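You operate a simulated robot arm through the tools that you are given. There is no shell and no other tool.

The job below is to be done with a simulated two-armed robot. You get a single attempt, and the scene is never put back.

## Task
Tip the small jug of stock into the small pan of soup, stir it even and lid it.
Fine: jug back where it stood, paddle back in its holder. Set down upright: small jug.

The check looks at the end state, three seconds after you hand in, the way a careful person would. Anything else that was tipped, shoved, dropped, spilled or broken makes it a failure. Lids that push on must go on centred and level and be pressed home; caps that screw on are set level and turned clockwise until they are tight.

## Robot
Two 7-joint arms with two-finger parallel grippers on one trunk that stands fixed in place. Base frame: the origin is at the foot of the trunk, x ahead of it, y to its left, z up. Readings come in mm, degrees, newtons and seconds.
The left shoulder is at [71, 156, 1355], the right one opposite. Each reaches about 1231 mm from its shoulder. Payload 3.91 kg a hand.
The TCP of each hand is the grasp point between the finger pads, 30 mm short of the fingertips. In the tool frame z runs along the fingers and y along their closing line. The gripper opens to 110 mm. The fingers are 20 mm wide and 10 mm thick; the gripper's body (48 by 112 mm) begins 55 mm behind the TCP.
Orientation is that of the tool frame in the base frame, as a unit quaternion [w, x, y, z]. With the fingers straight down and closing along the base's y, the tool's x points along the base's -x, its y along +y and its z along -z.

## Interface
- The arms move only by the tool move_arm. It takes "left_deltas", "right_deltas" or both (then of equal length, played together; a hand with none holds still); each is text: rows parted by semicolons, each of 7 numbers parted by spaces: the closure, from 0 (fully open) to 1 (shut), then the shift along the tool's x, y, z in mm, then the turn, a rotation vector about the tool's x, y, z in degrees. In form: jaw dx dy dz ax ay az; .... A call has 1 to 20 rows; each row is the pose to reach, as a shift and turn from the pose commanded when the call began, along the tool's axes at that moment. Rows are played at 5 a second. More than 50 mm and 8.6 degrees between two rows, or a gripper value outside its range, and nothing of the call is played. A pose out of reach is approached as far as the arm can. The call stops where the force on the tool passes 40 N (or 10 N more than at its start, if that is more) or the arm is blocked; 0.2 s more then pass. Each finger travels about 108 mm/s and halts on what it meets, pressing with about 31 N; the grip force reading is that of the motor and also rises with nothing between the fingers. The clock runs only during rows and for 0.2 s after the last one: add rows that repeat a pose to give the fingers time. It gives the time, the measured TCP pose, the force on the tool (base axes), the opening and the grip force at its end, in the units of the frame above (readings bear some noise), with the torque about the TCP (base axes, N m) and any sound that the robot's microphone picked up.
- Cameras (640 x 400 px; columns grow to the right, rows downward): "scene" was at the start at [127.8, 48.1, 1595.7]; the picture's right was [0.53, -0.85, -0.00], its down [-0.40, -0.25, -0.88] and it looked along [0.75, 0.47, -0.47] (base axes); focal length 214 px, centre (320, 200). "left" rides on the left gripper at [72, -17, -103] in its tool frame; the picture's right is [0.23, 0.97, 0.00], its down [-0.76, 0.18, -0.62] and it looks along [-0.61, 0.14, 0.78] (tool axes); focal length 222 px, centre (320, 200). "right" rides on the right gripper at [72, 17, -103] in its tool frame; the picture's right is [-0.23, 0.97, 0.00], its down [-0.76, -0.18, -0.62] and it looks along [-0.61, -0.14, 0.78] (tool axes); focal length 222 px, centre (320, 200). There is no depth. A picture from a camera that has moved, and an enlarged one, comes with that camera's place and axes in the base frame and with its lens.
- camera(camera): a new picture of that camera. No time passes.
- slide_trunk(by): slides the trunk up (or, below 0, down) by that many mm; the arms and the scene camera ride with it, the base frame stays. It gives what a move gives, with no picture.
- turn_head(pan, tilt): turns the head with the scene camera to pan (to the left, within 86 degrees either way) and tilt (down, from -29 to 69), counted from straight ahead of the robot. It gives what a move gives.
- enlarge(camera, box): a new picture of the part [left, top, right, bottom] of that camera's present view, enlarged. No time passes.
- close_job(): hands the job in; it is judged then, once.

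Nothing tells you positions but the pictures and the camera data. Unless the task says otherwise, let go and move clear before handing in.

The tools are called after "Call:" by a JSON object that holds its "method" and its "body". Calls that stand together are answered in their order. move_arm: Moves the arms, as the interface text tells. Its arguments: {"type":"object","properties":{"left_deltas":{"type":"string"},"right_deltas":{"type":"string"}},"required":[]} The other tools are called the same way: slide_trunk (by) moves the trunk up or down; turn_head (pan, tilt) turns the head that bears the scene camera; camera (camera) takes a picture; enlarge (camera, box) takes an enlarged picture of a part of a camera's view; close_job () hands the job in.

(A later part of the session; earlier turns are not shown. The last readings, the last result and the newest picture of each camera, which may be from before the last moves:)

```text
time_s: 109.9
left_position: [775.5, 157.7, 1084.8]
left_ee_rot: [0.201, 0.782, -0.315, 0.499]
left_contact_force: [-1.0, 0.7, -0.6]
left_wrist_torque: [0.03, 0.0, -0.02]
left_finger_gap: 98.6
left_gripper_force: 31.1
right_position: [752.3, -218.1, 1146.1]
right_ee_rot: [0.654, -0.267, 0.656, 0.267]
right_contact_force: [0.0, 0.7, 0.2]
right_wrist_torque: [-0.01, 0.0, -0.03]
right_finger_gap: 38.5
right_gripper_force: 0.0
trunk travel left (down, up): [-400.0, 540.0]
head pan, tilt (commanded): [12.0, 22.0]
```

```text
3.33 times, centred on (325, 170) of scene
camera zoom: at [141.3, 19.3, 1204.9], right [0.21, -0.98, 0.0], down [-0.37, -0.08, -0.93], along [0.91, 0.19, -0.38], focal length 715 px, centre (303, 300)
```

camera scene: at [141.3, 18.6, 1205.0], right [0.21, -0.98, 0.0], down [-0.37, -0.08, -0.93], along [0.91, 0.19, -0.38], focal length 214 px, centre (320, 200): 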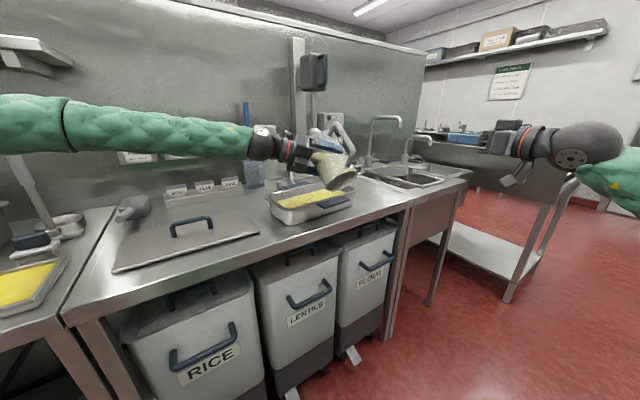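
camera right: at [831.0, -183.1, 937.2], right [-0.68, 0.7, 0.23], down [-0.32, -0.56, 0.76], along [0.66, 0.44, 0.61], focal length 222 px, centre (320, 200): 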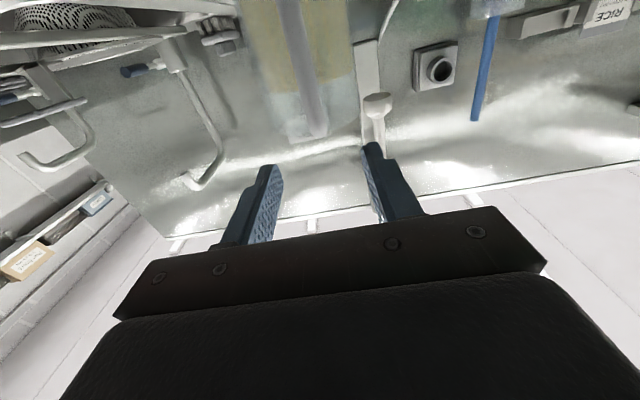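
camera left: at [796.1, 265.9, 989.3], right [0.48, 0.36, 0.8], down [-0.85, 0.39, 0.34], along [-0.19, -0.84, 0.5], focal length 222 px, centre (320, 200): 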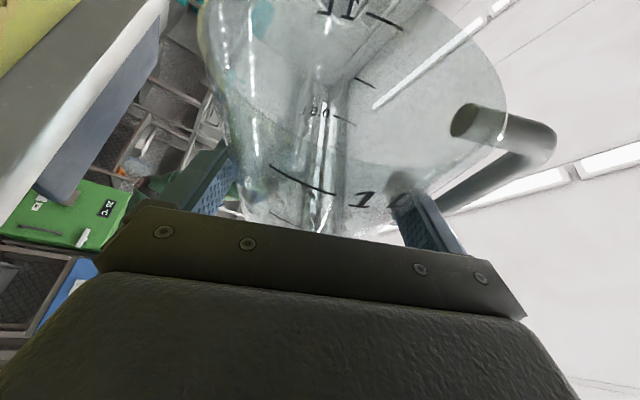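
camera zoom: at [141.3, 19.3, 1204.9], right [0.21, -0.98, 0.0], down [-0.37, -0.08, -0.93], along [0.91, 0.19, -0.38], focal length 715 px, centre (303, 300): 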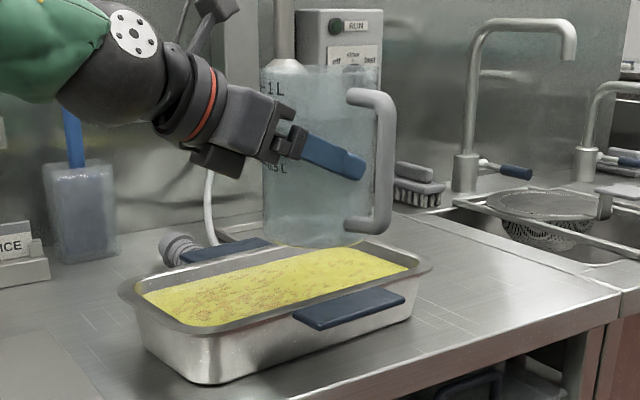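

The jug is upright and empty with nothing spilled. I bring it back to the handover pose and move the right hand back toward the handle.

Call:
{"method": "move_arm", "body": {"left_deltas": "1 9.5 -4.4 17.1 0 0 0; 1 18.9 -8.8 34.1 0 0 0; 1 28.4 -13.2 51.2 0 0 0; 1 37.9 -17.5 68.3 0 0 0; 1 47.3 -21.9 85.3 0 0 0; 1 56.8 -26.3 102.4 0 0 0; 1 56.8 -26.3 102.4 0 0 0"}}

Call:
{"method": "move_arm", "body": {"right_deltas": "0.5 0 30 15 0 0 0; 0.5 0 60 45 0 0 0; 0.5 0 90 80 0 0 0; 0.5 0 120 110 0 0 0; 0.5 0 120 140 0 0 0; 0.5 0 120 140 0 0 0"}}

Call:
{"method": "turn_head", "body": {"pan": 0, "tilt": 20}}

Call:
{"method": "enlarge", "body": {"camera": "scene", "box": [250, 110, 370, 200]}}

Call:
{"method": "enlarge", "body": {"camera": "right", "box": [220, 0, 420, 240]}}

```text
time_s: 111.5
left_position: [878.1, 93.9, 1094.0]
left_ee_rot: [0.201, 0.782, -0.316, 0.499]
left_contact_force: [-0.1, 0.2, -0.5]
left_wrist_torque: [0.02, 0.02, -0.01]
left_finger_gap: 98.5
left_gripper_force: 31.3
right_position: [751.6, -218.7, 1146.0]
right_ee_rot: [0.656, -0.265, 0.655, 0.265]
right_contact_force: [-0.4, -0.4, 0.0]
right_wrist_torque: [0.0, 0.01, -0.01]
right_finger_gap: 38.4
right_gripper_force: 0.1
trunk travel left (down, up): [-400.0, 540.0]
head pan, tilt (commanded): [12.0, 22.0]
```

```text
time_s: 112.9
left_position: [878.3, 96.5, 1095.3]
left_ee_rot: [0.201, 0.782, -0.316, 0.498]
left_contact_force: [0.3, -0.3, -0.4]
left_wrist_torque: [0.06, 0.02, -0.01]
left_finger_gap: 98.4
left_gripper_force: 31.1
right_position: [772.6, -33.9, 1148.7]
right_ee_rot: [0.655, -0.266, 0.655, 0.266]
right_contact_force: [-0.3, -0.1, -0.8]
right_wrist_torque: [0.02, 0.01, 0.0]
right_finger_gap: 55.0
right_gripper_force: 0.1
trunk travel left (down, up): [-400.0, 540.0]
head pan, tilt (commanded): [12.0, 22.0]
```

```text
time_s: 113.7
left_position: [878.5, 94.7, 1095.0]
left_ee_rot: [0.201, 0.782, -0.315, 0.498]
left_contact_force: [0.1, 0.3, -0.6]
left_wrist_torque: [0.07, 0.03, -0.01]
left_finger_gap: 98.4
left_gripper_force: 31.2
right_position: [772.3, -33.9, 1147.6]
right_ee_rot: [0.655, -0.266, 0.656, 0.266]
right_contact_force: [0.6, 0.5, 1.1]
right_wrist_torque: [0.02, -0.02, -0.01]
right_finger_gap: 55.2
right_gripper_force: 0.1
trunk travel left (down, up): [-400.0, 540.0]
head pan, tilt (commanded): [0.0, 20.0]
```

```text
4.44 times, centred on (310, 155) of scene
camera zoom: at [143.5, -0.4, 1208.2], right [0.0, -1.0, 0.0], down [-0.34, 0.0, -0.94], along [0.94, 0.0, -0.34], focal length 953 px, centre (364, 400)
```

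zoom: 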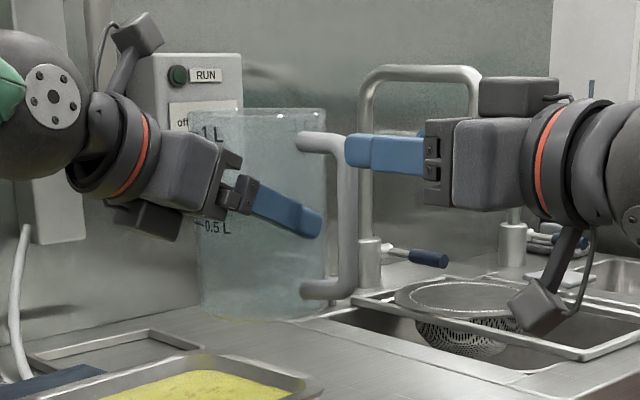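

```text
1.67 times, centred on (320, 120) of right
camera zoom: at [685.8, -93.2, 1074.2], right [-0.68, 0.7, 0.23], down [-0.32, -0.56, 0.76], along [0.66, 0.44, 0.61], focal length 370 px, centre (320, 333)
```

zoom: 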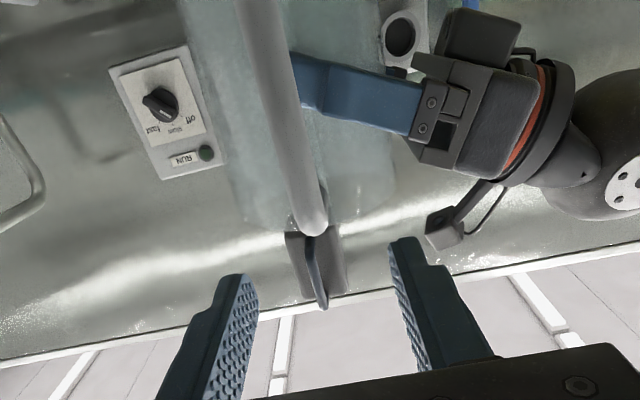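

The jug is upright with the handle ready. I advance the right hand the last 75 mm so its fingers straddle the handle's upper arm again.

Call:
{"method": "move_arm", "body": {"right_deltas": "0.5 0 -1.5 20 0 0 0; 0.5 0 -1.5 40 0 0 0; 0.5 0 -1.5 60 0 0 0; 0.5 0 -1.5 75 0 0 0; 0.5 0 -1.5 75 0 0 0"}}

Call:
{"method": "enlarge", "body": {"camera": "scene", "box": [250, 110, 370, 200]}}

Call:
{"method": "enlarge", "body": {"camera": "right", "box": [220, 0, 420, 240]}}

Call:
{"method": "camera", "body": {"camera": "left"}}

```text
time_s: 114.8
left_position: [878.8, 93.9, 1096.3]
left_ee_rot: [0.201, 0.782, -0.316, 0.498]
left_contact_force: [-0.3, -0.2, -0.7]
left_wrist_torque: [0.04, -0.01, -0.01]
left_finger_gap: 98.5
left_gripper_force: 30.9
right_position: [824.9, 15.9, 1146.1]
right_ee_rot: [0.654, -0.266, 0.656, 0.267]
right_contact_force: [0.2, 0.4, -0.3]
right_wrist_torque: [0.01, -0.01, -0.02]
right_finger_gap: 54.9
right_gripper_force: 0.0
trunk travel left (down, up): [-400.0, 540.0]
head pan, tilt (commanded): [0.0, 20.0]
```

```text
4.44 times, centred on (310, 155) of scene
camera zoom: at [143.5, -0.5, 1208.2], right [0.0, -1.0, 0.0], down [-0.34, 0.0, -0.94], along [0.94, 0.0, -0.34], focal length 953 px, centre (364, 400)
```

zoom: 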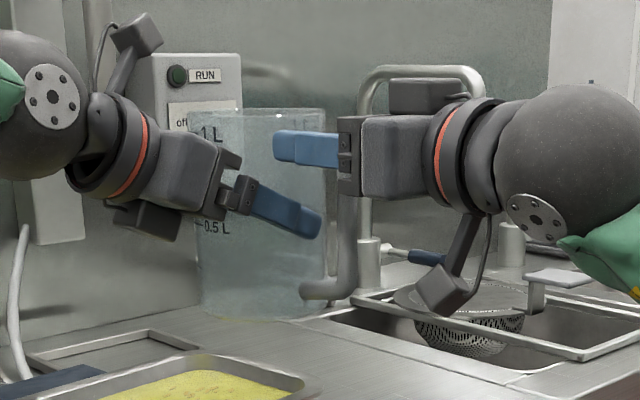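

```text
1.67 times, centred on (320, 120) of right
camera zoom: at [738.3, -43.4, 1072.6], right [-0.68, 0.7, 0.23], down [-0.32, -0.56, 0.76], along [0.66, 0.44, 0.61], focal length 370 px, centre (320, 333)
```

zoom: 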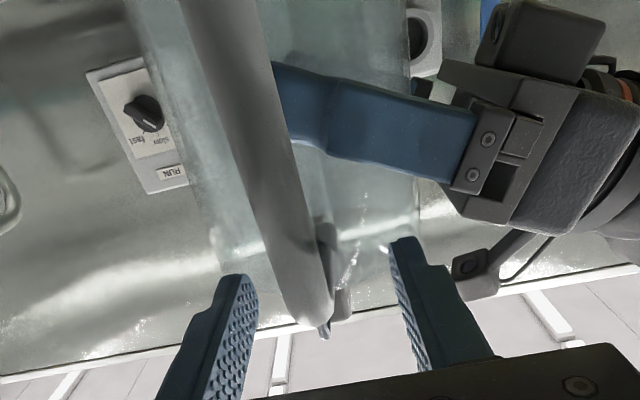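

```text
taken
camera left: at [846.1, 150.0, 1203.5], right [-0.61, -0.77, 0.21], down [-0.76, 0.49, -0.43], along [0.23, -0.42, -0.88], focal length 222 px, centre (320, 200)
```

left: 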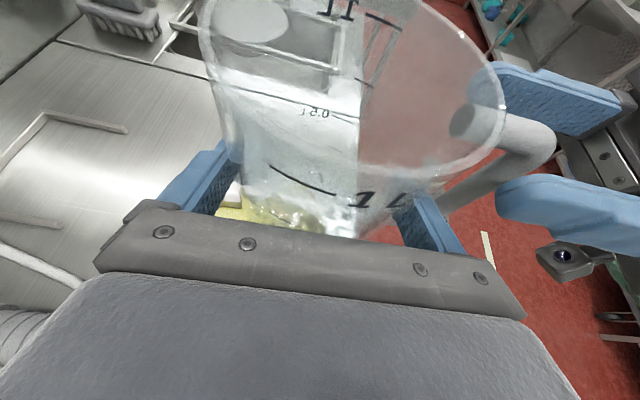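

The right fingers straddle the handle again. I close the right gripper.

Call:
{"method": "move_arm", "body": {"right_deltas": "0.7 0 0 0 0 0 0; 0.85 0 0 0 0 0 0; 1 0 0 0 0 0 0; 1 0 0 0 0 0 0; 1 0 0 0 0 0 0"}}

```text
time_s: 116.0
left_position: [878.8, 94.5, 1095.1]
left_ee_rot: [0.201, 0.783, -0.316, 0.498]
left_contact_force: [-10.6, 7.9, 0.7]
left_wrist_torque: [-0.39, -0.26, -1.6]
left_finger_gap: 98.4
left_gripper_force: 30.9
right_position: [824.3, 16.2, 1146.1]
right_ee_rot: [0.655, -0.265, 0.656, 0.265]
right_contact_force: [10.9, -9.2, -0.5]
right_wrist_torque: [-0.09, -0.3, 0.28]
right_finger_gap: 14.9
right_gripper_force: 31.1
trunk travel left (down, up): [-400.0, 540.0]
head pan, tilt (commanded): [0.0, 20.0]
```

Call:
{"method": "move_arm", "body": {"right_deltas": "1 0 -0.8 0 0 0 0; 1 0 -1.6 0 0 0 0; 1 0 -1.6 0 0 0 0"}}

```text
time_s: 116.8
left_position: [879.0, 94.5, 1094.8]
left_ee_rot: [0.201, 0.782, -0.315, 0.499]
left_contact_force: [-4.6, 2.9, 2.7]
left_wrist_torque: [-0.25, 0.05, -0.79]
left_finger_gap: 98.7
left_gripper_force: 31.1
right_position: [824.8, 14.7, 1146.2]
right_ee_rot: [0.654, -0.266, 0.656, 0.266]
right_contact_force: [3.6, -2.3, -2.8]
right_wrist_torque: [-0.14, 0.03, 0.4]
right_finger_gap: 14.6
right_gripper_force: 30.8
trunk travel left (down, up): [-400.0, 540.0]
head pan, tilt (commanded): [0.0, 20.0]
```

The stress is small now. I open the left hand and back it straight off the jug.

Call:
{"method": "move_arm", "body": {"left_deltas": "0.05 0 0 0 0 0 0; 0 0 0 0 0 0 0; 0 0 0 0 0 0 0; 0 0 0 0 0 0 0"}}

Call:
{"method": "enlarge", "body": {"camera": "scene", "box": [250, 110, 370, 200]}}

Call:
{"method": "enlarge", "body": {"camera": "left", "box": [190, 80, 470, 250]}}

```text
time_s: 117.8
left_position: [880.1, 94.3, 1094.9]
left_ee_rot: [0.201, 0.782, -0.315, 0.498]
left_contact_force: [0.1, -0.3, 0.6]
left_wrist_torque: [0.01, -0.03, 0.03]
left_finger_gap: 110.1
left_gripper_force: 0.1
right_position: [824.3, 14.6, 1147.3]
right_ee_rot: [0.655, -0.265, 0.656, 0.265]
right_contact_force: [-0.1, 0.2, 0.5]
right_wrist_torque: [-0.05, 0.09, -0.01]
right_finger_gap: 14.7
right_gripper_force: 30.9
trunk travel left (down, up): [-400.0, 540.0]
head pan, tilt (commanded): [0.0, 20.0]
```

```text
4.44 times, centred on (310, 155) of scene
camera zoom: at [143.6, -0.4, 1208.2], right [0.0, -1.0, 0.0], down [-0.34, 0.0, -0.94], along [0.94, 0.0, -0.34], focal length 953 px, centre (364, 400)
```

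zoom: 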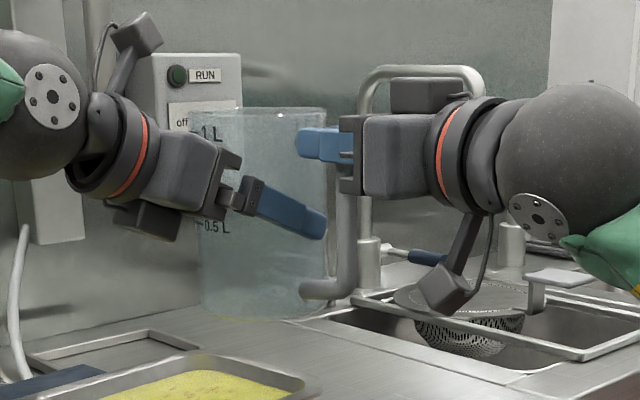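

```text
2.29 times, centred on (330, 165) of left
camera zoom: at [846.1, 150.2, 1203.5], right [-0.61, -0.77, 0.21], down [-0.76, 0.49, -0.43], along [0.23, -0.42, -0.88], focal length 508 px, centre (297, 280)
```

zoom: 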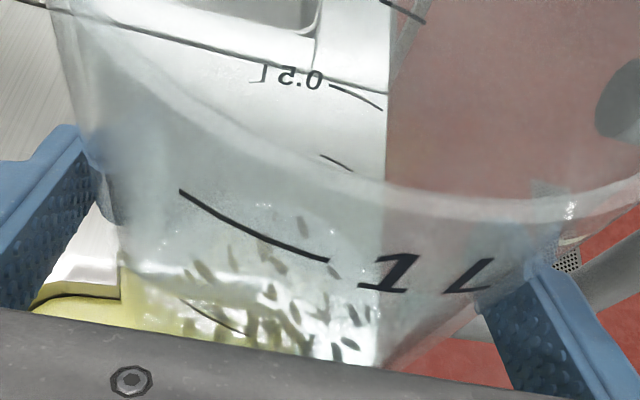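

Call:
{"method": "move_arm", "body": {"left_deltas": "0 0 0 -10 0 0 0; 0 0 0 -20 0 0 0; 0 0 0 -30 0 0 0; 0 0 0 -40 0 0 0"}}

Call:
{"method": "move_arm", "body": {"left_deltas": "0 0 0 -30 0 0 0; 0 0 0 -60 0 0 0; 0 0 0 -95 0 0 0; 0 0 0 -130 0 0 0; 0 0 0 -130 0 0 0"}}

Call:
{"method": "camera", "body": {"camera": "scene"}}

```text
time_s: 118.8
left_position: [853.2, 118.2, 1110.6]
left_ee_rot: [0.202, 0.781, -0.316, 0.499]
left_contact_force: [0.3, 0.4, 0.0]
left_wrist_torque: [-0.01, -0.02, 0.0]
left_finger_gap: 109.9
left_gripper_force: 0.1
right_position: [824.6, 15.5, 1146.6]
right_ee_rot: [0.655, -0.266, 0.655, 0.266]
right_contact_force: [-0.4, 0.4, 0.4]
right_wrist_torque: [-0.09, 0.08, 0.0]
right_finger_gap: 14.5
right_gripper_force: 31.2
trunk travel left (down, up): [-400.0, 540.0]
head pan, tilt (commanded): [0.0, 20.0]
```

```text
time_s: 120.0
left_position: [766.7, 200.9, 1165.8]
left_ee_rot: [0.202, 0.782, -0.316, 0.497]
left_contact_force: [0.4, 0.6, 0.4]
left_wrist_torque: [0.01, -0.04, 0.05]
left_finger_gap: 110.0
left_gripper_force: 0.1
right_position: [825.7, 14.8, 1144.9]
right_ee_rot: [0.654, -0.266, 0.656, 0.266]
right_contact_force: [0.0, -0.3, 1.0]
right_wrist_torque: [-0.08, 0.09, -0.02]
right_finger_gap: 14.7
right_gripper_force: 30.8
trunk travel left (down, up): [-400.0, 540.0]
head pan, tilt (commanded): [0.0, 20.0]
```

```text
taken
camera scene: at [144.0, -0.7, 1208.1], right [0.0, -1.0, 0.0], down [-0.34, 0.0, -0.94], along [0.94, 0.0, -0.34], focal length 214 px, centre (320, 200)
```

scene: 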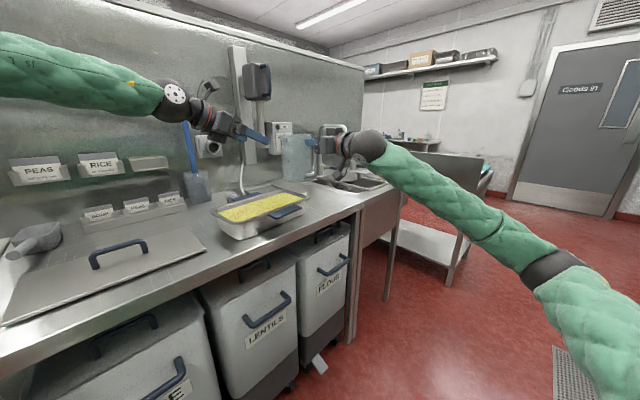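

The left hand is clear and the right holds the empty jug. I carry it back above its original spot.

Call:
{"method": "move_arm", "body": {"right_deltas": "1 0 -17 5.5 0 0 0; 1 0 -34 11 0 0 0; 1 0 -51 16.5 0 0 0; 1 0 -68 22 0 0 0; 1 0 -85 27.5 0 0 0; 1 0 -102 32.9 0 0 0; 1 0 -119 38.4 0 0 0; 1 0 -136 43.9 0 0 0; 1 0 -153 49.4 0 0 0; 1 0 -170 54.9 0 0 0; 1 0 -170 54.9 0 0 0"}}

Call:
{"method": "move_arm", "body": {"right_deltas": "1 18 0 0 0 0 0; 1 36 0 0 0 0 0; 1 54 0 0 0 0 0; 1 72 0 0 0 0 0; 1 90 0 0 0 0 0; 1 105 0 0 0 0 0; 1 118 0 0 0 0 0; 1 118 0 0 0 0 0"}}

Call:
{"method": "enlarge", "body": {"camera": "scene", "box": [298, 144, 398, 214]}}

```text
time_s: 122.5
left_position: [768.6, 202.9, 1166.1]
left_ee_rot: [0.201, 0.782, -0.316, 0.498]
left_contact_force: [-0.9, -0.2, 0.3]
left_wrist_torque: [-0.03, 0.0, -0.02]
left_finger_gap: 109.8
left_gripper_force: 0.1
right_position: [982.7, -67.9, 1147.1]
right_ee_rot: [0.656, -0.266, 0.655, 0.265]
right_contact_force: [-0.3, 1.0, 0.7]
right_wrist_torque: [-0.14, 0.1, 0.05]
right_finger_gap: 14.9
right_gripper_force: 31.1
trunk travel left (down, up): [-400.0, 540.0]
head pan, tilt (commanded): [0.0, 20.0]
```

```text
time_s: 124.2
left_position: [767.9, 203.2, 1167.4]
left_ee_rot: [0.201, 0.782, -0.315, 0.499]
left_contact_force: [-0.4, -0.9, 1.2]
left_wrist_torque: [-0.02, 0.02, 0.01]
left_finger_gap: 110.1
left_gripper_force: 0.1
right_position: [984.8, -69.9, 1030.1]
right_ee_rot: [0.655, -0.266, 0.656, 0.266]
right_contact_force: [-0.5, 0.5, 0.7]
right_wrist_torque: [-0.08, 0.06, 0.0]
right_finger_gap: 14.3
right_gripper_force: 30.6
trunk travel left (down, up): [-400.0, 540.0]
head pan, tilt (commanded): [0.0, 20.0]
```

```text
5.71 times, centred on (348, 179) of scene
camera zoom: at [143.4, -0.3, 1208.3], right [0.0, -1.0, 0.0], down [-0.34, 0.0, -0.94], along [0.94, 0.0, -0.34], focal length 1226 px, centre (160, 320)
```

zoom: 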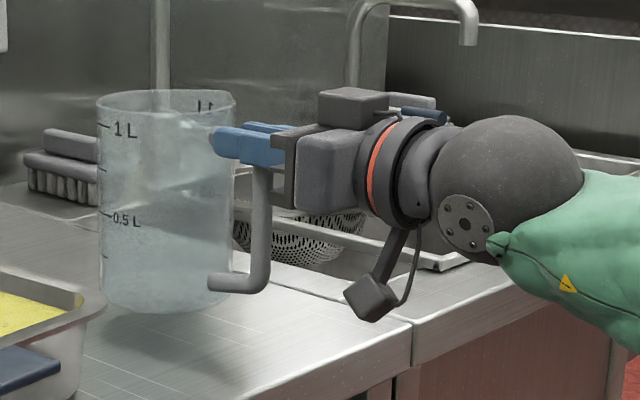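

The jug hangs just above its old place, about 3–4 mm to the right of where it stood. I correct that and lower it nearly to the counter.

Call:
{"method": "move_arm", "body": {"right_deltas": "1 4 2.2 0 0 0 0; 1 8 4.5 0 0 0 0; 1 12 4.5 0 0 0 0; 1 12 4.5 0 0 0 0"}}

Call:
{"method": "enlarge", "body": {"camera": "scene", "box": [298, 144, 398, 214]}}

```text
time_s: 125.2
left_position: [767.0, 202.2, 1165.8]
left_ee_rot: [0.201, 0.782, -0.315, 0.499]
left_contact_force: [-0.8, 1.0, -0.1]
left_wrist_torque: [-0.02, 0.02, -0.04]
left_finger_gap: 110.0
left_gripper_force: 0.0
right_position: [979.2, -64.6, 1017.4]
right_ee_rot: [0.654, -0.267, 0.656, 0.267]
right_contact_force: [-0.5, -0.7, 0.9]
right_wrist_torque: [-0.07, 0.1, -0.03]
right_finger_gap: 14.6
right_gripper_force: 31.3
trunk travel left (down, up): [-400.0, 540.0]
head pan, tilt (commanded): [0.0, 20.0]
```

```text
5.71 times, centred on (348, 179) of scene
camera zoom: at [143.5, -0.4, 1208.2], right [0.0, -1.0, 0.0], down [-0.34, 0.0, -0.94], along [0.94, 0.0, -0.34], focal length 1226 px, centre (160, 320)
```

zoom: 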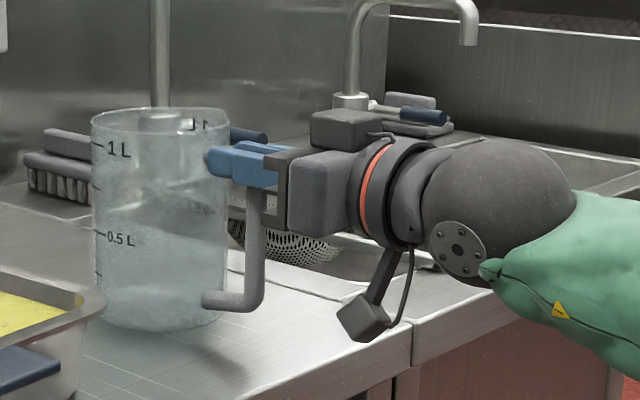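

Call:
{"method": "move_arm", "body": {"right_deltas": "1 1 -1 1 0 0 0; 1 2 -1.7 1.8 0 0 0; 1 3 -1.7 1.8 0 0 0; 1 3 -1.7 1.8 0 0 0"}}

Call:
{"method": "move_arm", "body": {"right_deltas": "1 0.7 0 0 0 0 0; 1 1.4 0 0 0 0 0; 1 1.4 0 0 0 0 0"}}

Call:
{"method": "enlarge", "body": {"camera": "scene", "box": [298, 144, 398, 214]}}

```text
time_s: 126.2
left_position: [767.9, 201.4, 1166.0]
left_ee_rot: [0.202, 0.782, -0.316, 0.498]
left_contact_force: [-0.9, 0.7, 0.6]
left_wrist_torque: [-0.04, -0.01, -0.01]
left_finger_gap: 110.1
left_gripper_force: 0.0
right_position: [981.7, -65.5, 1013.5]
right_ee_rot: [0.655, -0.265, 0.655, 0.265]
right_contact_force: [-0.2, -0.1, 0.5]
right_wrist_torque: [-0.07, 0.08, 0.03]
right_finger_gap: 14.6
right_gripper_force: 31.0
trunk travel left (down, up): [-400.0, 540.0]
head pan, tilt (commanded): [0.0, 20.0]
```

```text
time_s: 127.0
left_position: [767.9, 202.5, 1166.4]
left_ee_rot: [0.201, 0.782, -0.315, 0.499]
left_contact_force: [-0.2, -0.3, 0.6]
left_wrist_torque: [0.01, 0.01, 0.0]
left_finger_gap: 110.1
left_gripper_force: 0.0
right_position: [980.9, -66.0, 1012.8]
right_ee_rot: [0.656, -0.266, 0.655, 0.265]
right_contact_force: [0.0, 0.0, -0.4]
right_wrist_torque: [0.01, -0.02, -0.08]
right_finger_gap: 14.3
right_gripper_force: 31.1
trunk travel left (down, up): [-400.0, 540.0]
head pan, tilt (commanded): [0.0, 20.0]
```

```text
5.71 times, centred on (348, 179) of scene
camera zoom: at [143.5, -0.4, 1208.3], right [0.0, -1.0, 0.0], down [-0.34, 0.0, -0.94], along [0.94, 0.0, -0.34], focal length 1226 px, centre (160, 320)
```

zoom: 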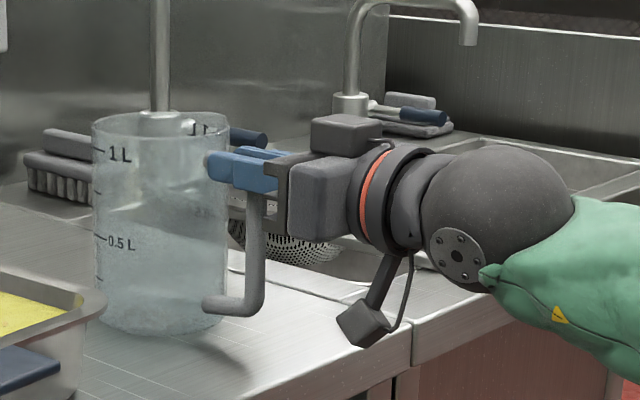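

The weight has transferred to the counter and the jug matches its original position. I lower a hair more, open the right fingers and back straight off.

Call:
{"method": "move_arm", "body": {"right_deltas": "1 0.6 0 0 0 0 0; 1 0.6 0 0 0 0 0"}}

Call:
{"method": "move_arm", "body": {"right_deltas": "0.85 0 0 0 0 0 0; 0.65 0 0 0 0 0 0; 0.55 0 0 0 0 0 0; 0.55 0 0 0 0 0 0"}}

Call:
{"method": "enlarge", "body": {"camera": "scene", "box": [298, 144, 398, 214]}}

```text
time_s: 127.7
left_position: [767.1, 201.7, 1167.5]
left_ee_rot: [0.201, 0.782, -0.316, 0.498]
left_contact_force: [-0.5, 0.0, 0.8]
left_wrist_torque: [-0.01, 0.0, -0.01]
left_finger_gap: 110.1
left_gripper_force: 0.0
right_position: [982.2, -64.9, 1012.5]
right_ee_rot: [0.655, -0.266, 0.655, 0.266]
right_contact_force: [0.6, -0.9, 2.7]
right_wrist_torque: [0.19, -0.18, -0.08]
right_finger_gap: 14.6
right_gripper_force: 30.7
trunk travel left (down, up): [-400.0, 540.0]
head pan, tilt (commanded): [0.0, 20.0]
```

```text
time_s: 128.7
left_position: [767.6, 202.4, 1167.0]
left_ee_rot: [0.2, 0.782, -0.315, 0.499]
left_contact_force: [-0.6, 0.2, -1.1]
left_wrist_torque: [-0.01, 0.0, 0.01]
left_finger_gap: 109.9
left_gripper_force: 0.2
right_position: [981.4, -65.5, 1011.4]
right_ee_rot: [0.655, -0.266, 0.655, 0.266]
right_contact_force: [-0.4, -0.5, -0.1]
right_wrist_torque: [-0.03, -0.02, 0.0]
right_finger_gap: 49.5
right_gripper_force: 0.1
trunk travel left (down, up): [-400.0, 540.0]
head pan, tilt (commanded): [0.0, 20.0]
```

```text
5.71 times, centred on (348, 179) of scene
camera zoom: at [143.4, -0.4, 1208.2], right [0.0, -1.0, 0.0], down [-0.34, 0.0, -0.94], along [0.94, 0.0, -0.34], focal length 1226 px, centre (160, 320)
```

zoom: 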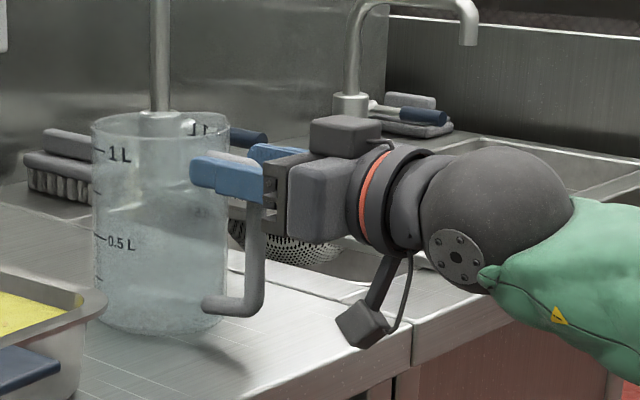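

The jug stands upright in its old place. The right hand retreats straight back and parks clear.

Call:
{"method": "move_arm", "body": {"right_deltas": "0.55 0 0 -20 0 0 0; 0.55 0 0 -50 0 0 0; 0.55 0 0 -90 0 0 0; 0.55 -10 0 -135 0 0 0; 0.55 -20 0 -180 0 0 0; 0.55 -30 0 -225 0 0 0; 0.55 -40 0 -270 0 0 0; 0.55 -50 -20 -315 0 0 0; 0.55 -60 -50 -345 0 0 0; 0.55 -60 -50 -345 0 0 0"}}

Call:
{"method": "turn_head", "body": {"pan": 15, "tilt": 25}}

Call:
{"method": "camera", "body": {"camera": "scene"}}

Call:
{"method": "enlarge", "body": {"camera": "scene", "box": [250, 120, 400, 230]}}

```text
refused: row 8 steps farther than a row can; nothing moved
```

```text
time_s: 129.4
left_position: [767.9, 203.3, 1166.9]
left_ee_rot: [0.201, 0.782, -0.316, 0.498]
left_contact_force: [-1.0, -0.4, 0.6]
left_wrist_torque: [-0.03, 0.04, 0.02]
left_finger_gap: 109.9
left_gripper_force: 0.0
right_position: [981.8, -65.3, 1012.3]
right_ee_rot: [0.655, -0.265, 0.656, 0.265]
right_contact_force: [-0.4, 0.1, -0.3]
right_wrist_torque: [0.02, -0.03, 0.01]
right_finger_gap: 49.5
right_gripper_force: 0.0
trunk travel left (down, up): [-400.0, 540.0]
head pan, tilt (commanded): [15.0, 25.0]
```

```text
taken
camera scene: at [139.3, 23.4, 1200.2], right [0.26, -0.97, 0.0], down [-0.41, -0.11, -0.91], along [0.88, 0.23, -0.42], focal length 214 px, centre (320, 200)
```

scene: 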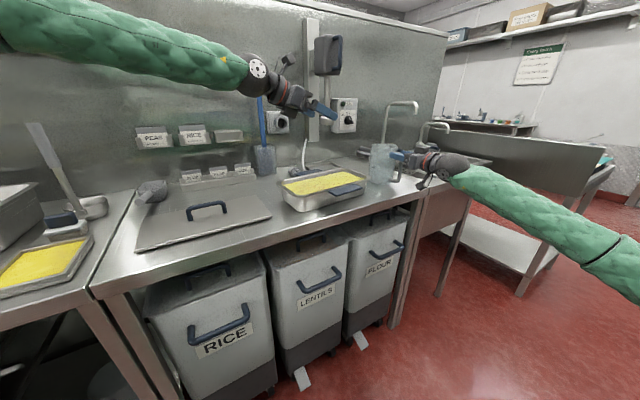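

```text
3.64 times, centred on (325, 175) of scene
camera zoom: at [139.3, 23.4, 1200.2], right [0.26, -0.97, 0.0], down [-0.41, -0.11, -0.91], along [0.88, 0.23, -0.42], focal length 780 px, centre (302, 291)
```

zoom: 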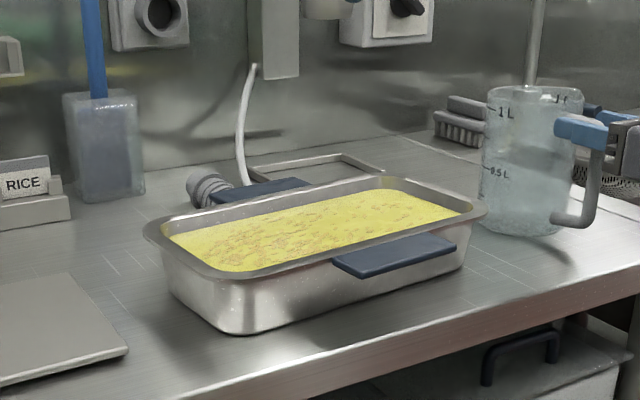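

Call:
{"method": "move_arm", "body": {"right_deltas": "0.55 0 0 -20 0 0 0; 0.55 0 0 -50 0 0 0; 0.55 0 0 -90 0 0 0; 0.55 -10 0 -130 0 0 0; 0.55 -20 0 -170 0 0 0; 0.55 -30 0 -210 0 0 0; 0.55 -40 0 -250 0 0 0; 0.55 -50 -10 -290 0 0 0; 0.55 -60 -25 -325 0 0 0; 0.55 -60 -45 -345 0 0 0; 0.55 -60 -45 -345 0 0 0"}}

Call:
{"method": "enlarge", "body": {"camera": "scene", "box": [340, 120, 440, 220]}}

Call:
{"method": "enlarge", "body": {"camera": "scene", "box": [230, 70, 310, 190]}}

```text
time_s: 132.0
left_position: [768.5, 202.1, 1167.5]
left_ee_rot: [0.201, 0.782, -0.315, 0.498]
left_contact_force: [0.9, 0.4, -0.4]
left_wrist_torque: [-0.02, 0.01, 0.0]
left_finger_gap: 109.9
left_gripper_force: 0.1
right_position: [759.4, -299.8, 787.9]
right_ee_rot: [0.515, -0.204, 0.754, 0.354]
right_contact_force: [0.0, 0.7, -0.3]
right_wrist_torque: [0.02, -0.01, 0.01]
right_finger_gap: 49.6
right_gripper_force: 0.0
right hand out of reach, approached as far as the arm can: row 9, 10
trunk travel left (down, up): [-400.0, 540.0]
head pan, tilt (commanded): [15.0, 25.0]
stopped in row 11 (right hand): the arm was blocked; the commanded pose is now the measured one
```

```text
4.00 times, centred on (390, 170) of scene
camera zoom: at [139.5, 23.4, 1200.1], right [0.26, -0.97, 0.0], down [-0.41, -0.11, -0.91], along [0.88, 0.23, -0.42], focal length 858 px, centre (40, 320)
```

zoom: 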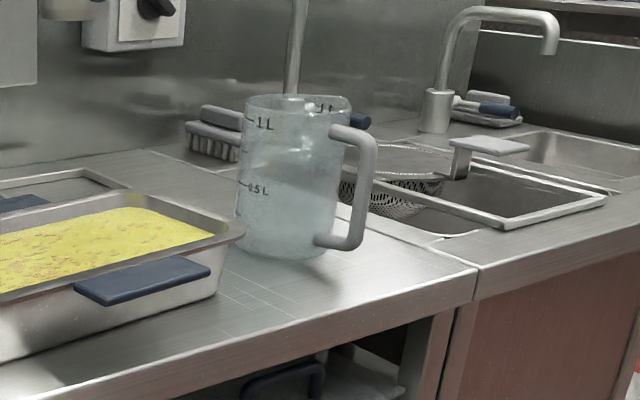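

```text
3.33 times, centred on (270, 130) of scene
camera zoom: at [139.5, 23.4, 1200.1], right [0.26, -0.97, 0.0], down [-0.41, -0.11, -0.91], along [0.88, 0.23, -0.42], focal length 715 px, centre (487, 433)
```

zoom: 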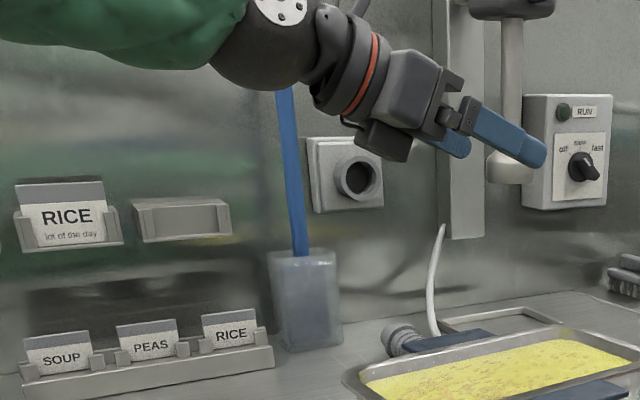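

The jug stands properly. The right arm, however, went into an odd pose near a limit and got blocked; I'll look at it before moving it.

Call:
{"method": "turn_head", "body": {"pan": -35, "tilt": 40}}

Call:
{"method": "camera", "body": {"camera": "scene"}}

Call:
{"method": "camera", "body": {"camera": "right"}}

```text
time_s: 133.2
left_position: [766.5, 202.8, 1168.1]
left_ee_rot: [0.202, 0.781, -0.316, 0.499]
left_contact_force: [0.0, 0.1, -0.6]
left_wrist_torque: [0.01, 0.02, -0.01]
left_finger_gap: 110.0
left_gripper_force: 0.1
right_position: [759.4, -301.4, 788.0]
right_ee_rot: [0.514, -0.204, 0.754, 0.355]
right_contact_force: [0.6, 0.9, -0.7]
right_wrist_torque: [0.03, 0.0, -0.01]
right_finger_gap: 49.3
right_gripper_force: 0.0
trunk travel left (down, up): [-400.0, 540.0]
head pan, tilt (commanded): [-35.0, 40.0]
```

```text
taken
camera scene: at [119.9, -49.2, 1176.9], right [-0.57, -0.82, 0.0], down [-0.53, 0.37, -0.77], along [0.63, -0.44, -0.64], focal length 214 px, centre (320, 200)
```

scene: 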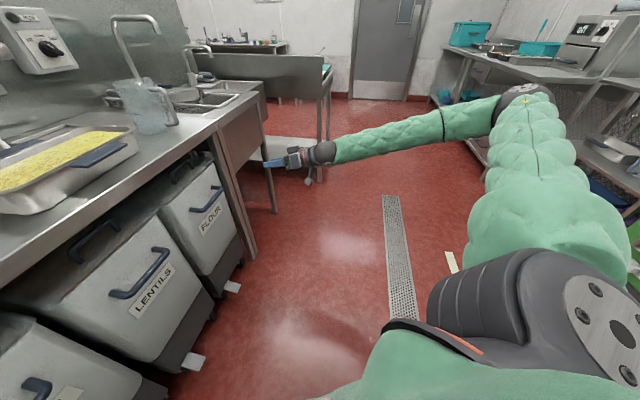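

```text
taken
camera right: at [654.7, -360.8, 748.0], right [-0.57, 0.64, 0.53], down [0.02, -0.63, 0.78], along [0.82, 0.45, 0.34], focal length 222 px, centre (320, 200)
```

right: 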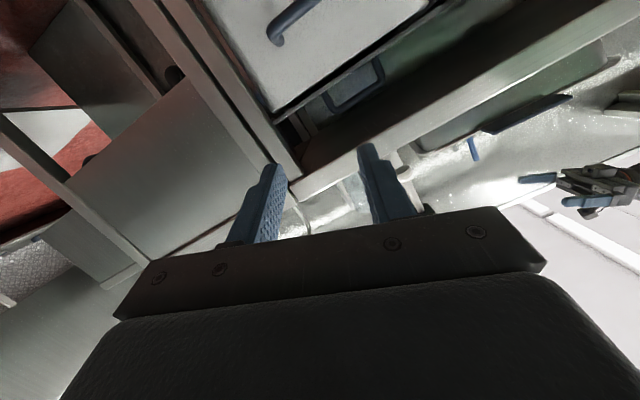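

The right arm is just in open space, clear of everything, so I leave it there. Now for the paddle: I raise the trunk a bit and bring the left hand round, horizontal and camera on top, facing the blue stick at the back.

Call:
{"method": "slide_trunk", "body": {"by": 150}}

Call:
{"method": "move_arm", "body": {"left_deltas": "0.4 -16 -25.5 -14.1 4.73 2.01 -1.31; 0.4 -32 -51 -28.2 9.46 4.01 -2.62; 0.4 -48.1 -76.6 -42.3 14.2 6.02 -3.94; 0.4 -64.1 -102.1 -56.4 18.93 8.03 -5.25; 0.4 -80.1 -127.6 -70.6 23.66 10.03 -6.56; 0.4 -96.1 -153.1 -84.7 28.39 12.04 -7.87; 0.4 -112.2 -178.7 -98.8 33.13 14.05 -9.19; 0.4 -128.2 -204.2 -112.9 37.86 16.05 -10.5; 0.4 -144.2 -229.7 -127 42.59 18.06 -11.81; 0.4 -144.2 -229.7 -127 42.59 18.06 -11.81"}}

Call:
{"method": "camera", "body": {"camera": "left"}}

Call:
{"method": "turn_head", "body": {"pan": 25, "tilt": 15}}

Call:
{"method": "camera", "body": {"camera": "scene"}}

```text
time_s: 134.9
left_position: [767.5, 202.1, 1316.1]
left_ee_rot: [0.202, 0.781, -0.316, 0.499]
left_contact_force: [-0.5, -0.4, 0.2]
left_wrist_torque: [-0.02, -0.02, 0.03]
left_finger_gap: 109.9
left_gripper_force: 0.1
right_position: [759.7, -299.4, 937.5]
right_ee_rot: [0.514, -0.204, 0.754, 0.354]
right_contact_force: [0.3, -0.9, 0.7]
right_wrist_torque: [0.04, 0.03, 0.02]
right_finger_gap: 49.5
right_gripper_force: 0.2
trunk travel left (down, up): [-550.0, 390.0]
head pan, tilt (commanded): [-35.0, 40.0]
```

```text
time_s: 137.2
left_position: [801.4, 490.1, 1240.0]
left_ee_rot: [-0.001, 0.742, 0.002, 0.67]
left_contact_force: [0.7, 0.4, -1.4]
left_wrist_torque: [0.02, -0.01, 0.01]
left_finger_gap: 65.8
left_gripper_force: 0.0
right_position: [759.0, -299.9, 937.1]
right_ee_rot: [0.514, -0.204, 0.754, 0.355]
right_contact_force: [-0.8, -0.6, -0.9]
right_wrist_torque: [0.01, 0.01, 0.01]
right_finger_gap: 49.5
right_gripper_force: 0.1
trunk travel left (down, up): [-550.0, 390.0]
head pan, tilt (commanded): [-35.0, 40.0]
```

```text
taken
camera left: at [707.1, 505.9, 1323.1], right [0.02, -0.97, 0.23], down [-0.7, -0.18, -0.69], along [0.72, -0.14, -0.68], focal length 222 px, centre (320, 200)
```

left: 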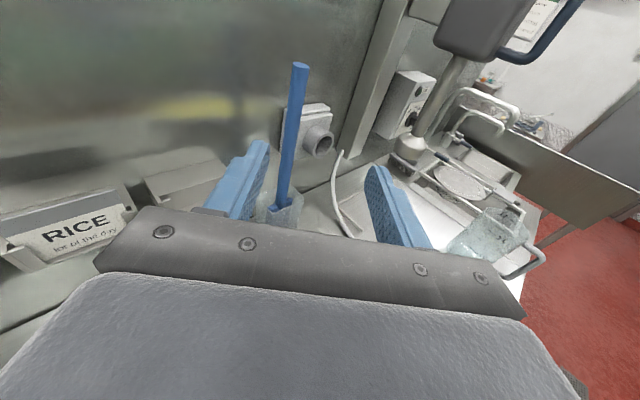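

```text
time_s: 138.4
left_position: [802.4, 489.9, 1239.8]
left_ee_rot: [0.0, 0.743, 0.001, 0.669]
left_contact_force: [0.5, 0.1, 0.6]
left_wrist_torque: [0.04, 0.0, -0.01]
left_finger_gap: 65.8
left_gripper_force: 0.1
right_position: [759.8, -298.8, 937.1]
right_ee_rot: [0.515, -0.203, 0.754, 0.354]
right_contact_force: [0.4, -0.1, -0.1]
right_wrist_torque: [-0.02, 0.0, 0.02]
right_finger_gap: 49.1
right_gripper_force: 0.1
trunk travel left (down, up): [-550.0, 390.0]
head pan, tilt (commanded): [25.0, 15.0]
```

```text
taken
camera scene: at [134.8, 38.9, 1366.4], right [0.42, -0.91, 0.0], down [-0.24, -0.11, -0.97], along [0.88, 0.41, -0.26], focal length 214 px, centre (320, 200)
```

scene: 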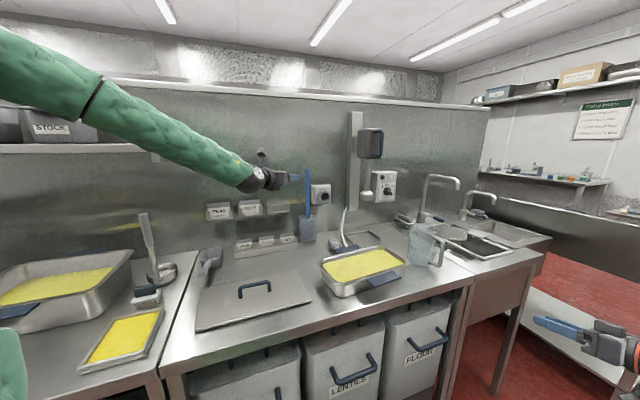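

Call:
{"method": "enlarge", "body": {"camera": "left", "box": [220, 40, 380, 240]}}

Call:
{"method": "enlarge", "body": {"camera": "scene", "box": [270, 150, 350, 260]}}

```text
2.00 times, centred on (300, 140) of left
camera zoom: at [707.5, 506.3, 1322.7], right [0.02, -0.97, 0.23], down [-0.7, -0.18, -0.69], along [0.72, -0.14, -0.68], focal length 444 px, centre (360, 320)
```

zoom: 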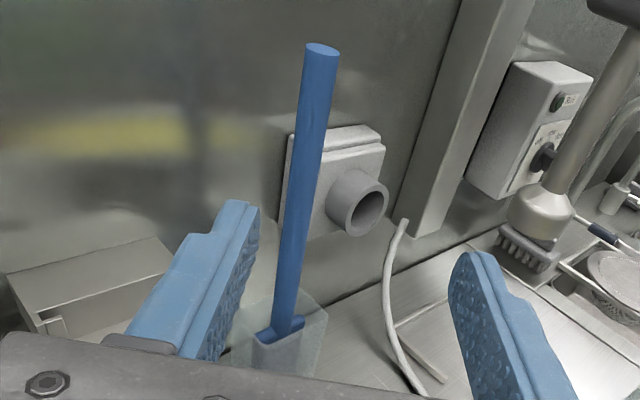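

```text
3.64 times, centred on (310, 205) of scene
camera zoom: at [134.8, 38.9, 1366.4], right [0.42, -0.91, 0.0], down [-0.24, -0.11, -0.97], along [0.88, 0.41, -0.26], focal length 780 px, centre (356, 182)
```

zoom: 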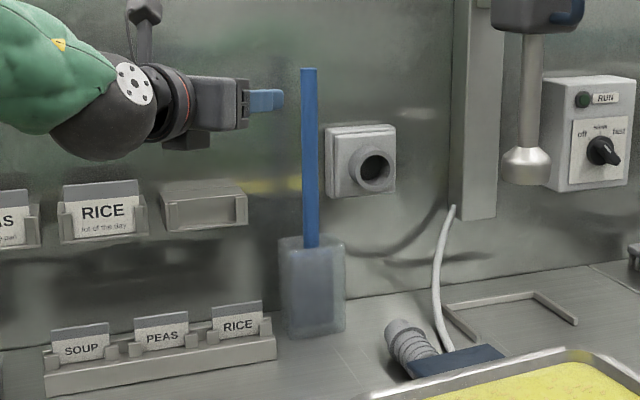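

The paddle's stick is vertical at about (1021,520), top at z≈1246, with the blade inside the holder from about z≈990 down. I level the hand and move to a standoff in front of the stick at z≈1165, above the wall rack.

Call:
{"method": "move_arm", "body": {"left_deltas": "0.4 -12.2 -6 27 0 1.2 0; 0.4 -24.5 -12 54 0 2.4 0; 0.4 -36.7 -18 81 0 3.6 0; 0.4 -49 -24 108 0 4.8 0; 0.4 -61.2 -30 135.1 0 6 0; 0.4 -61.2 -30 135.1 0 6 0"}}

Call:
{"method": "camera", "body": {"camera": "left"}}

Call:
{"method": "enlarge", "body": {"camera": "scene", "box": [270, 150, 350, 260]}}

```text
time_s: 139.8
left_position: [926.1, 520.0, 1165.5]
left_ee_rot: [0.0, 0.706, 0.0, 0.708]
left_contact_force: [0.1, 0.5, -0.7]
left_wrist_torque: [-0.01, -0.03, -0.02]
left_finger_gap: 66.1
left_gripper_force: 0.0
right_position: [757.9, -299.7, 937.7]
right_ee_rot: [0.514, -0.204, 0.753, 0.355]
right_contact_force: [-0.3, 0.1, 0.9]
right_wrist_torque: [0.01, -0.01, 0.01]
right_finger_gap: 49.7
right_gripper_force: 0.0
trunk travel left (down, up): [-550.0, 390.0]
head pan, tilt (commanded): [25.0, 15.0]
```

```text
taken
camera left: at [823.9, 536.2, 1237.5], right [0.0, -0.97, 0.23], down [-0.62, -0.18, -0.76], along [0.78, -0.14, -0.61], focal length 222 px, centre (320, 200)
```

left: 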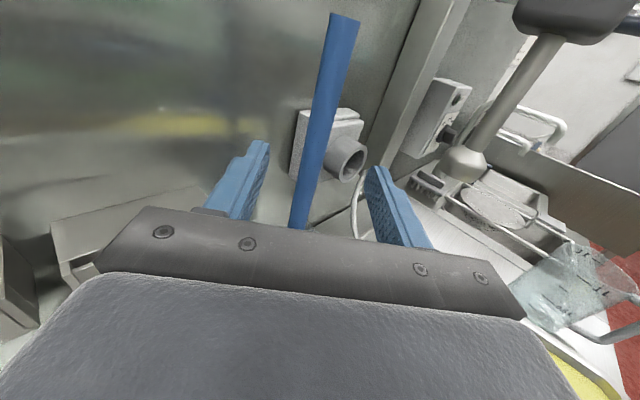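

```text
3.64 times, centred on (310, 205) of scene
camera zoom: at [133.9, 38.7, 1366.6], right [0.42, -0.91, 0.0], down [-0.23, -0.11, -0.97], along [0.88, 0.41, -0.26], focal length 780 px, centre (356, 182)
```

zoom: 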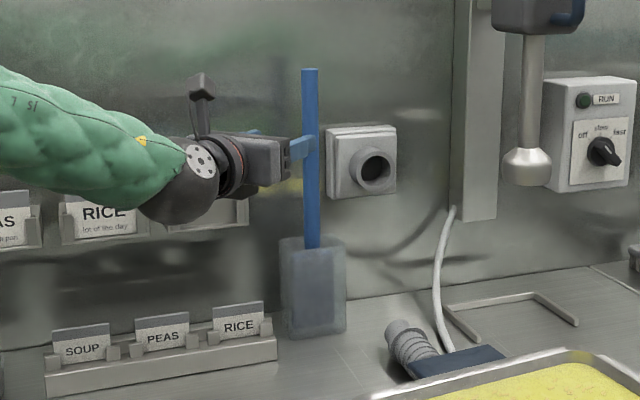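

The stick is centred between the fingers. I advance 95 mm and close on it.

Call:
{"method": "move_arm", "body": {"left_deltas": "0.4 0 0 25 0 0 0; 0.4 0 0 50 0 0 0; 0.4 0 0 75 0 0 0; 0.4 0 0 94 0 0 0; 0.4 0 0 94 0 0 0"}}

Call:
{"method": "camera", "body": {"camera": "left"}}

Call:
{"method": "enlarge", "body": {"camera": "scene", "box": [270, 150, 350, 260]}}

```text
time_s: 141.1
left_position: [1021.9, 519.7, 1165.9]
left_ee_rot: [-0.001, 0.706, 0.002, 0.708]
left_contact_force: [-0.5, -0.6, 0.3]
left_wrist_torque: [0.0, 0.01, -0.02]
left_finger_gap: 65.9
left_gripper_force: 0.1
right_position: [759.1, -299.5, 938.6]
right_ee_rot: [0.514, -0.204, 0.754, 0.355]
right_contact_force: [-0.4, 0.3, 0.9]
right_wrist_torque: [0.03, 0.0, -0.01]
right_finger_gap: 49.4
right_gripper_force: 0.0
trunk travel left (down, up): [-550.0, 390.0]
head pan, tilt (commanded): [25.0, 15.0]
```

```text
taken
camera left: at [919.2, 536.5, 1238.5], right [0.0, -0.97, 0.23], down [-0.62, -0.18, -0.76], along [0.78, -0.14, -0.61], focal length 222 px, centre (320, 200)
```

left: 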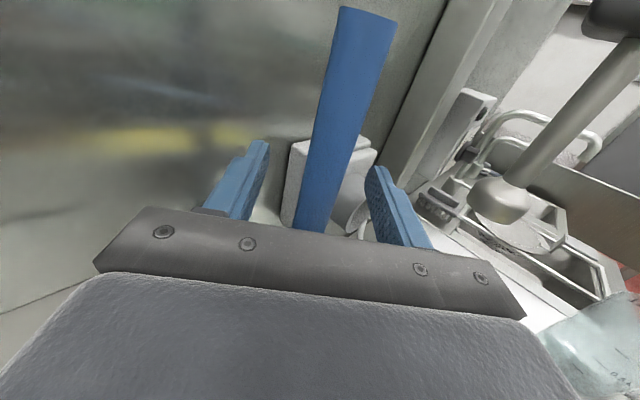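

```text
3.64 times, centred on (310, 205) of scene
camera zoom: at [134.5, 39.2, 1366.5], right [0.42, -0.91, 0.0], down [-0.23, -0.11, -0.97], along [0.88, 0.41, -0.26], focal length 780 px, centre (356, 182)
```

zoom: 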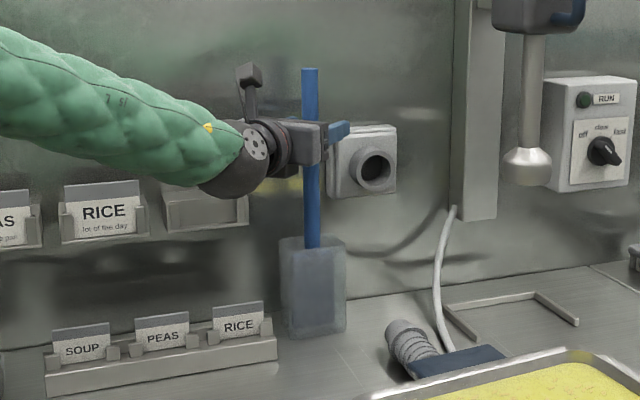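

Call:
{"method": "move_arm", "body": {"left_deltas": "0.6 0 0 0 0 0 0; 0.75 0 0 0 0 0 0; 0.9 0 0 0 0 0 0; 1 0 0 0 0 0 0; 1 0 0 0 0 0 0; 1 0 0 0 0 0 0"}}

Call:
{"method": "enlarge", "body": {"camera": "scene", "box": [270, 150, 350, 260]}}

```text
time_s: 142.4
left_position: [1021.7, 520.6, 1167.1]
left_ee_rot: [0.0, 0.707, 0.0, 0.707]
left_contact_force: [-0.1, 0.8, 0.1]
left_wrist_torque: [0.06, -0.09, -0.02]
left_finger_gap: 21.0
left_gripper_force: 30.7
right_position: [760.1, -299.1, 936.4]
right_ee_rot: [0.514, -0.203, 0.754, 0.354]
right_contact_force: [-0.4, -0.4, 0.3]
right_wrist_torque: [-0.03, 0.0, 0.02]
right_finger_gap: 49.4
right_gripper_force: 0.0
trunk travel left (down, up): [-550.0, 390.0]
head pan, tilt (commanded): [25.0, 15.0]
```

```text
3.64 times, centred on (310, 205) of scene
camera zoom: at [134.9, 39.0, 1366.4], right [0.42, -0.91, 0.0], down [-0.23, -0.11, -0.97], along [0.88, 0.41, -0.26], focal length 780 px, centre (356, 182)
```

zoom: 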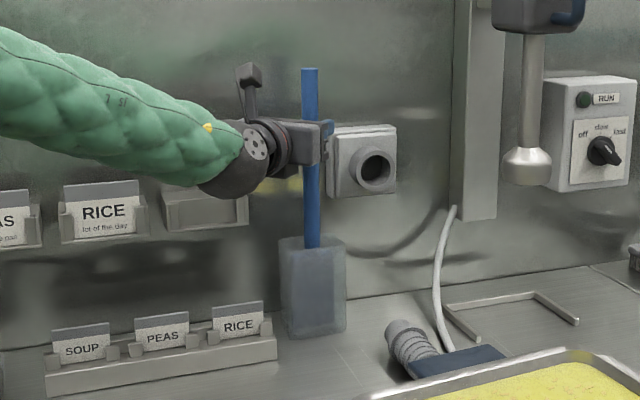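

Gripped (21 mm stick). I lift the paddle straight up out of its holder, checking for snags.

Call:
{"method": "move_arm", "body": {"left_deltas": "1 10 0 0 0 0 0; 1 25 0 0 0 0 0; 1 40 0 0 0 0 0; 1 55 0 0 0 0 0; 1 70 0 0 0 0 0; 1 70 0 0 0 0 0"}}

Call:
{"method": "enlarge", "body": {"camera": "scene", "box": [270, 130, 350, 260]}}

```text
time_s: 143.8
left_position: [1024.4, 520.5, 1235.3]
left_ee_rot: [0.0, 0.707, 0.0, 0.707]
left_contact_force: [-0.2, 0.1, -1.4]
left_wrist_torque: [-0.02, -0.01, -0.01]
left_finger_gap: 21.3
left_gripper_force: 31.5
right_position: [760.0, -300.4, 937.6]
right_ee_rot: [0.514, -0.204, 0.754, 0.354]
right_contact_force: [0.3, 0.3, -1.2]
right_wrist_torque: [0.0, -0.01, 0.04]
right_finger_gap: 49.4
right_gripper_force: 0.1
trunk travel left (down, up): [-550.0, 390.0]
head pan, tilt (commanded): [25.0, 15.0]
```

```text
3.08 times, centred on (310, 195) of scene
camera zoom: at [135.4, 39.3, 1366.3], right [0.42, -0.91, 0.0], down [-0.24, -0.11, -0.97], along [0.88, 0.41, -0.26], focal length 660 px, centre (351, 215)
```

zoom: 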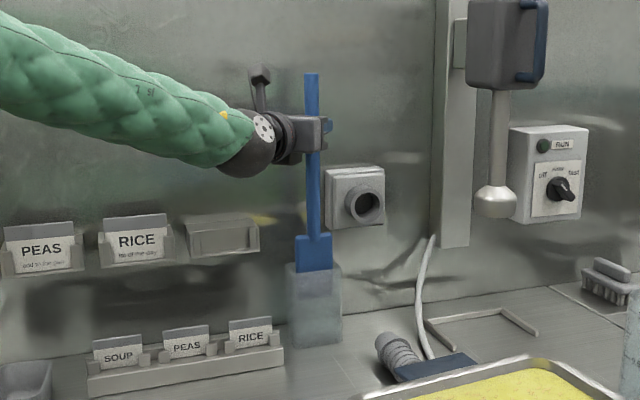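

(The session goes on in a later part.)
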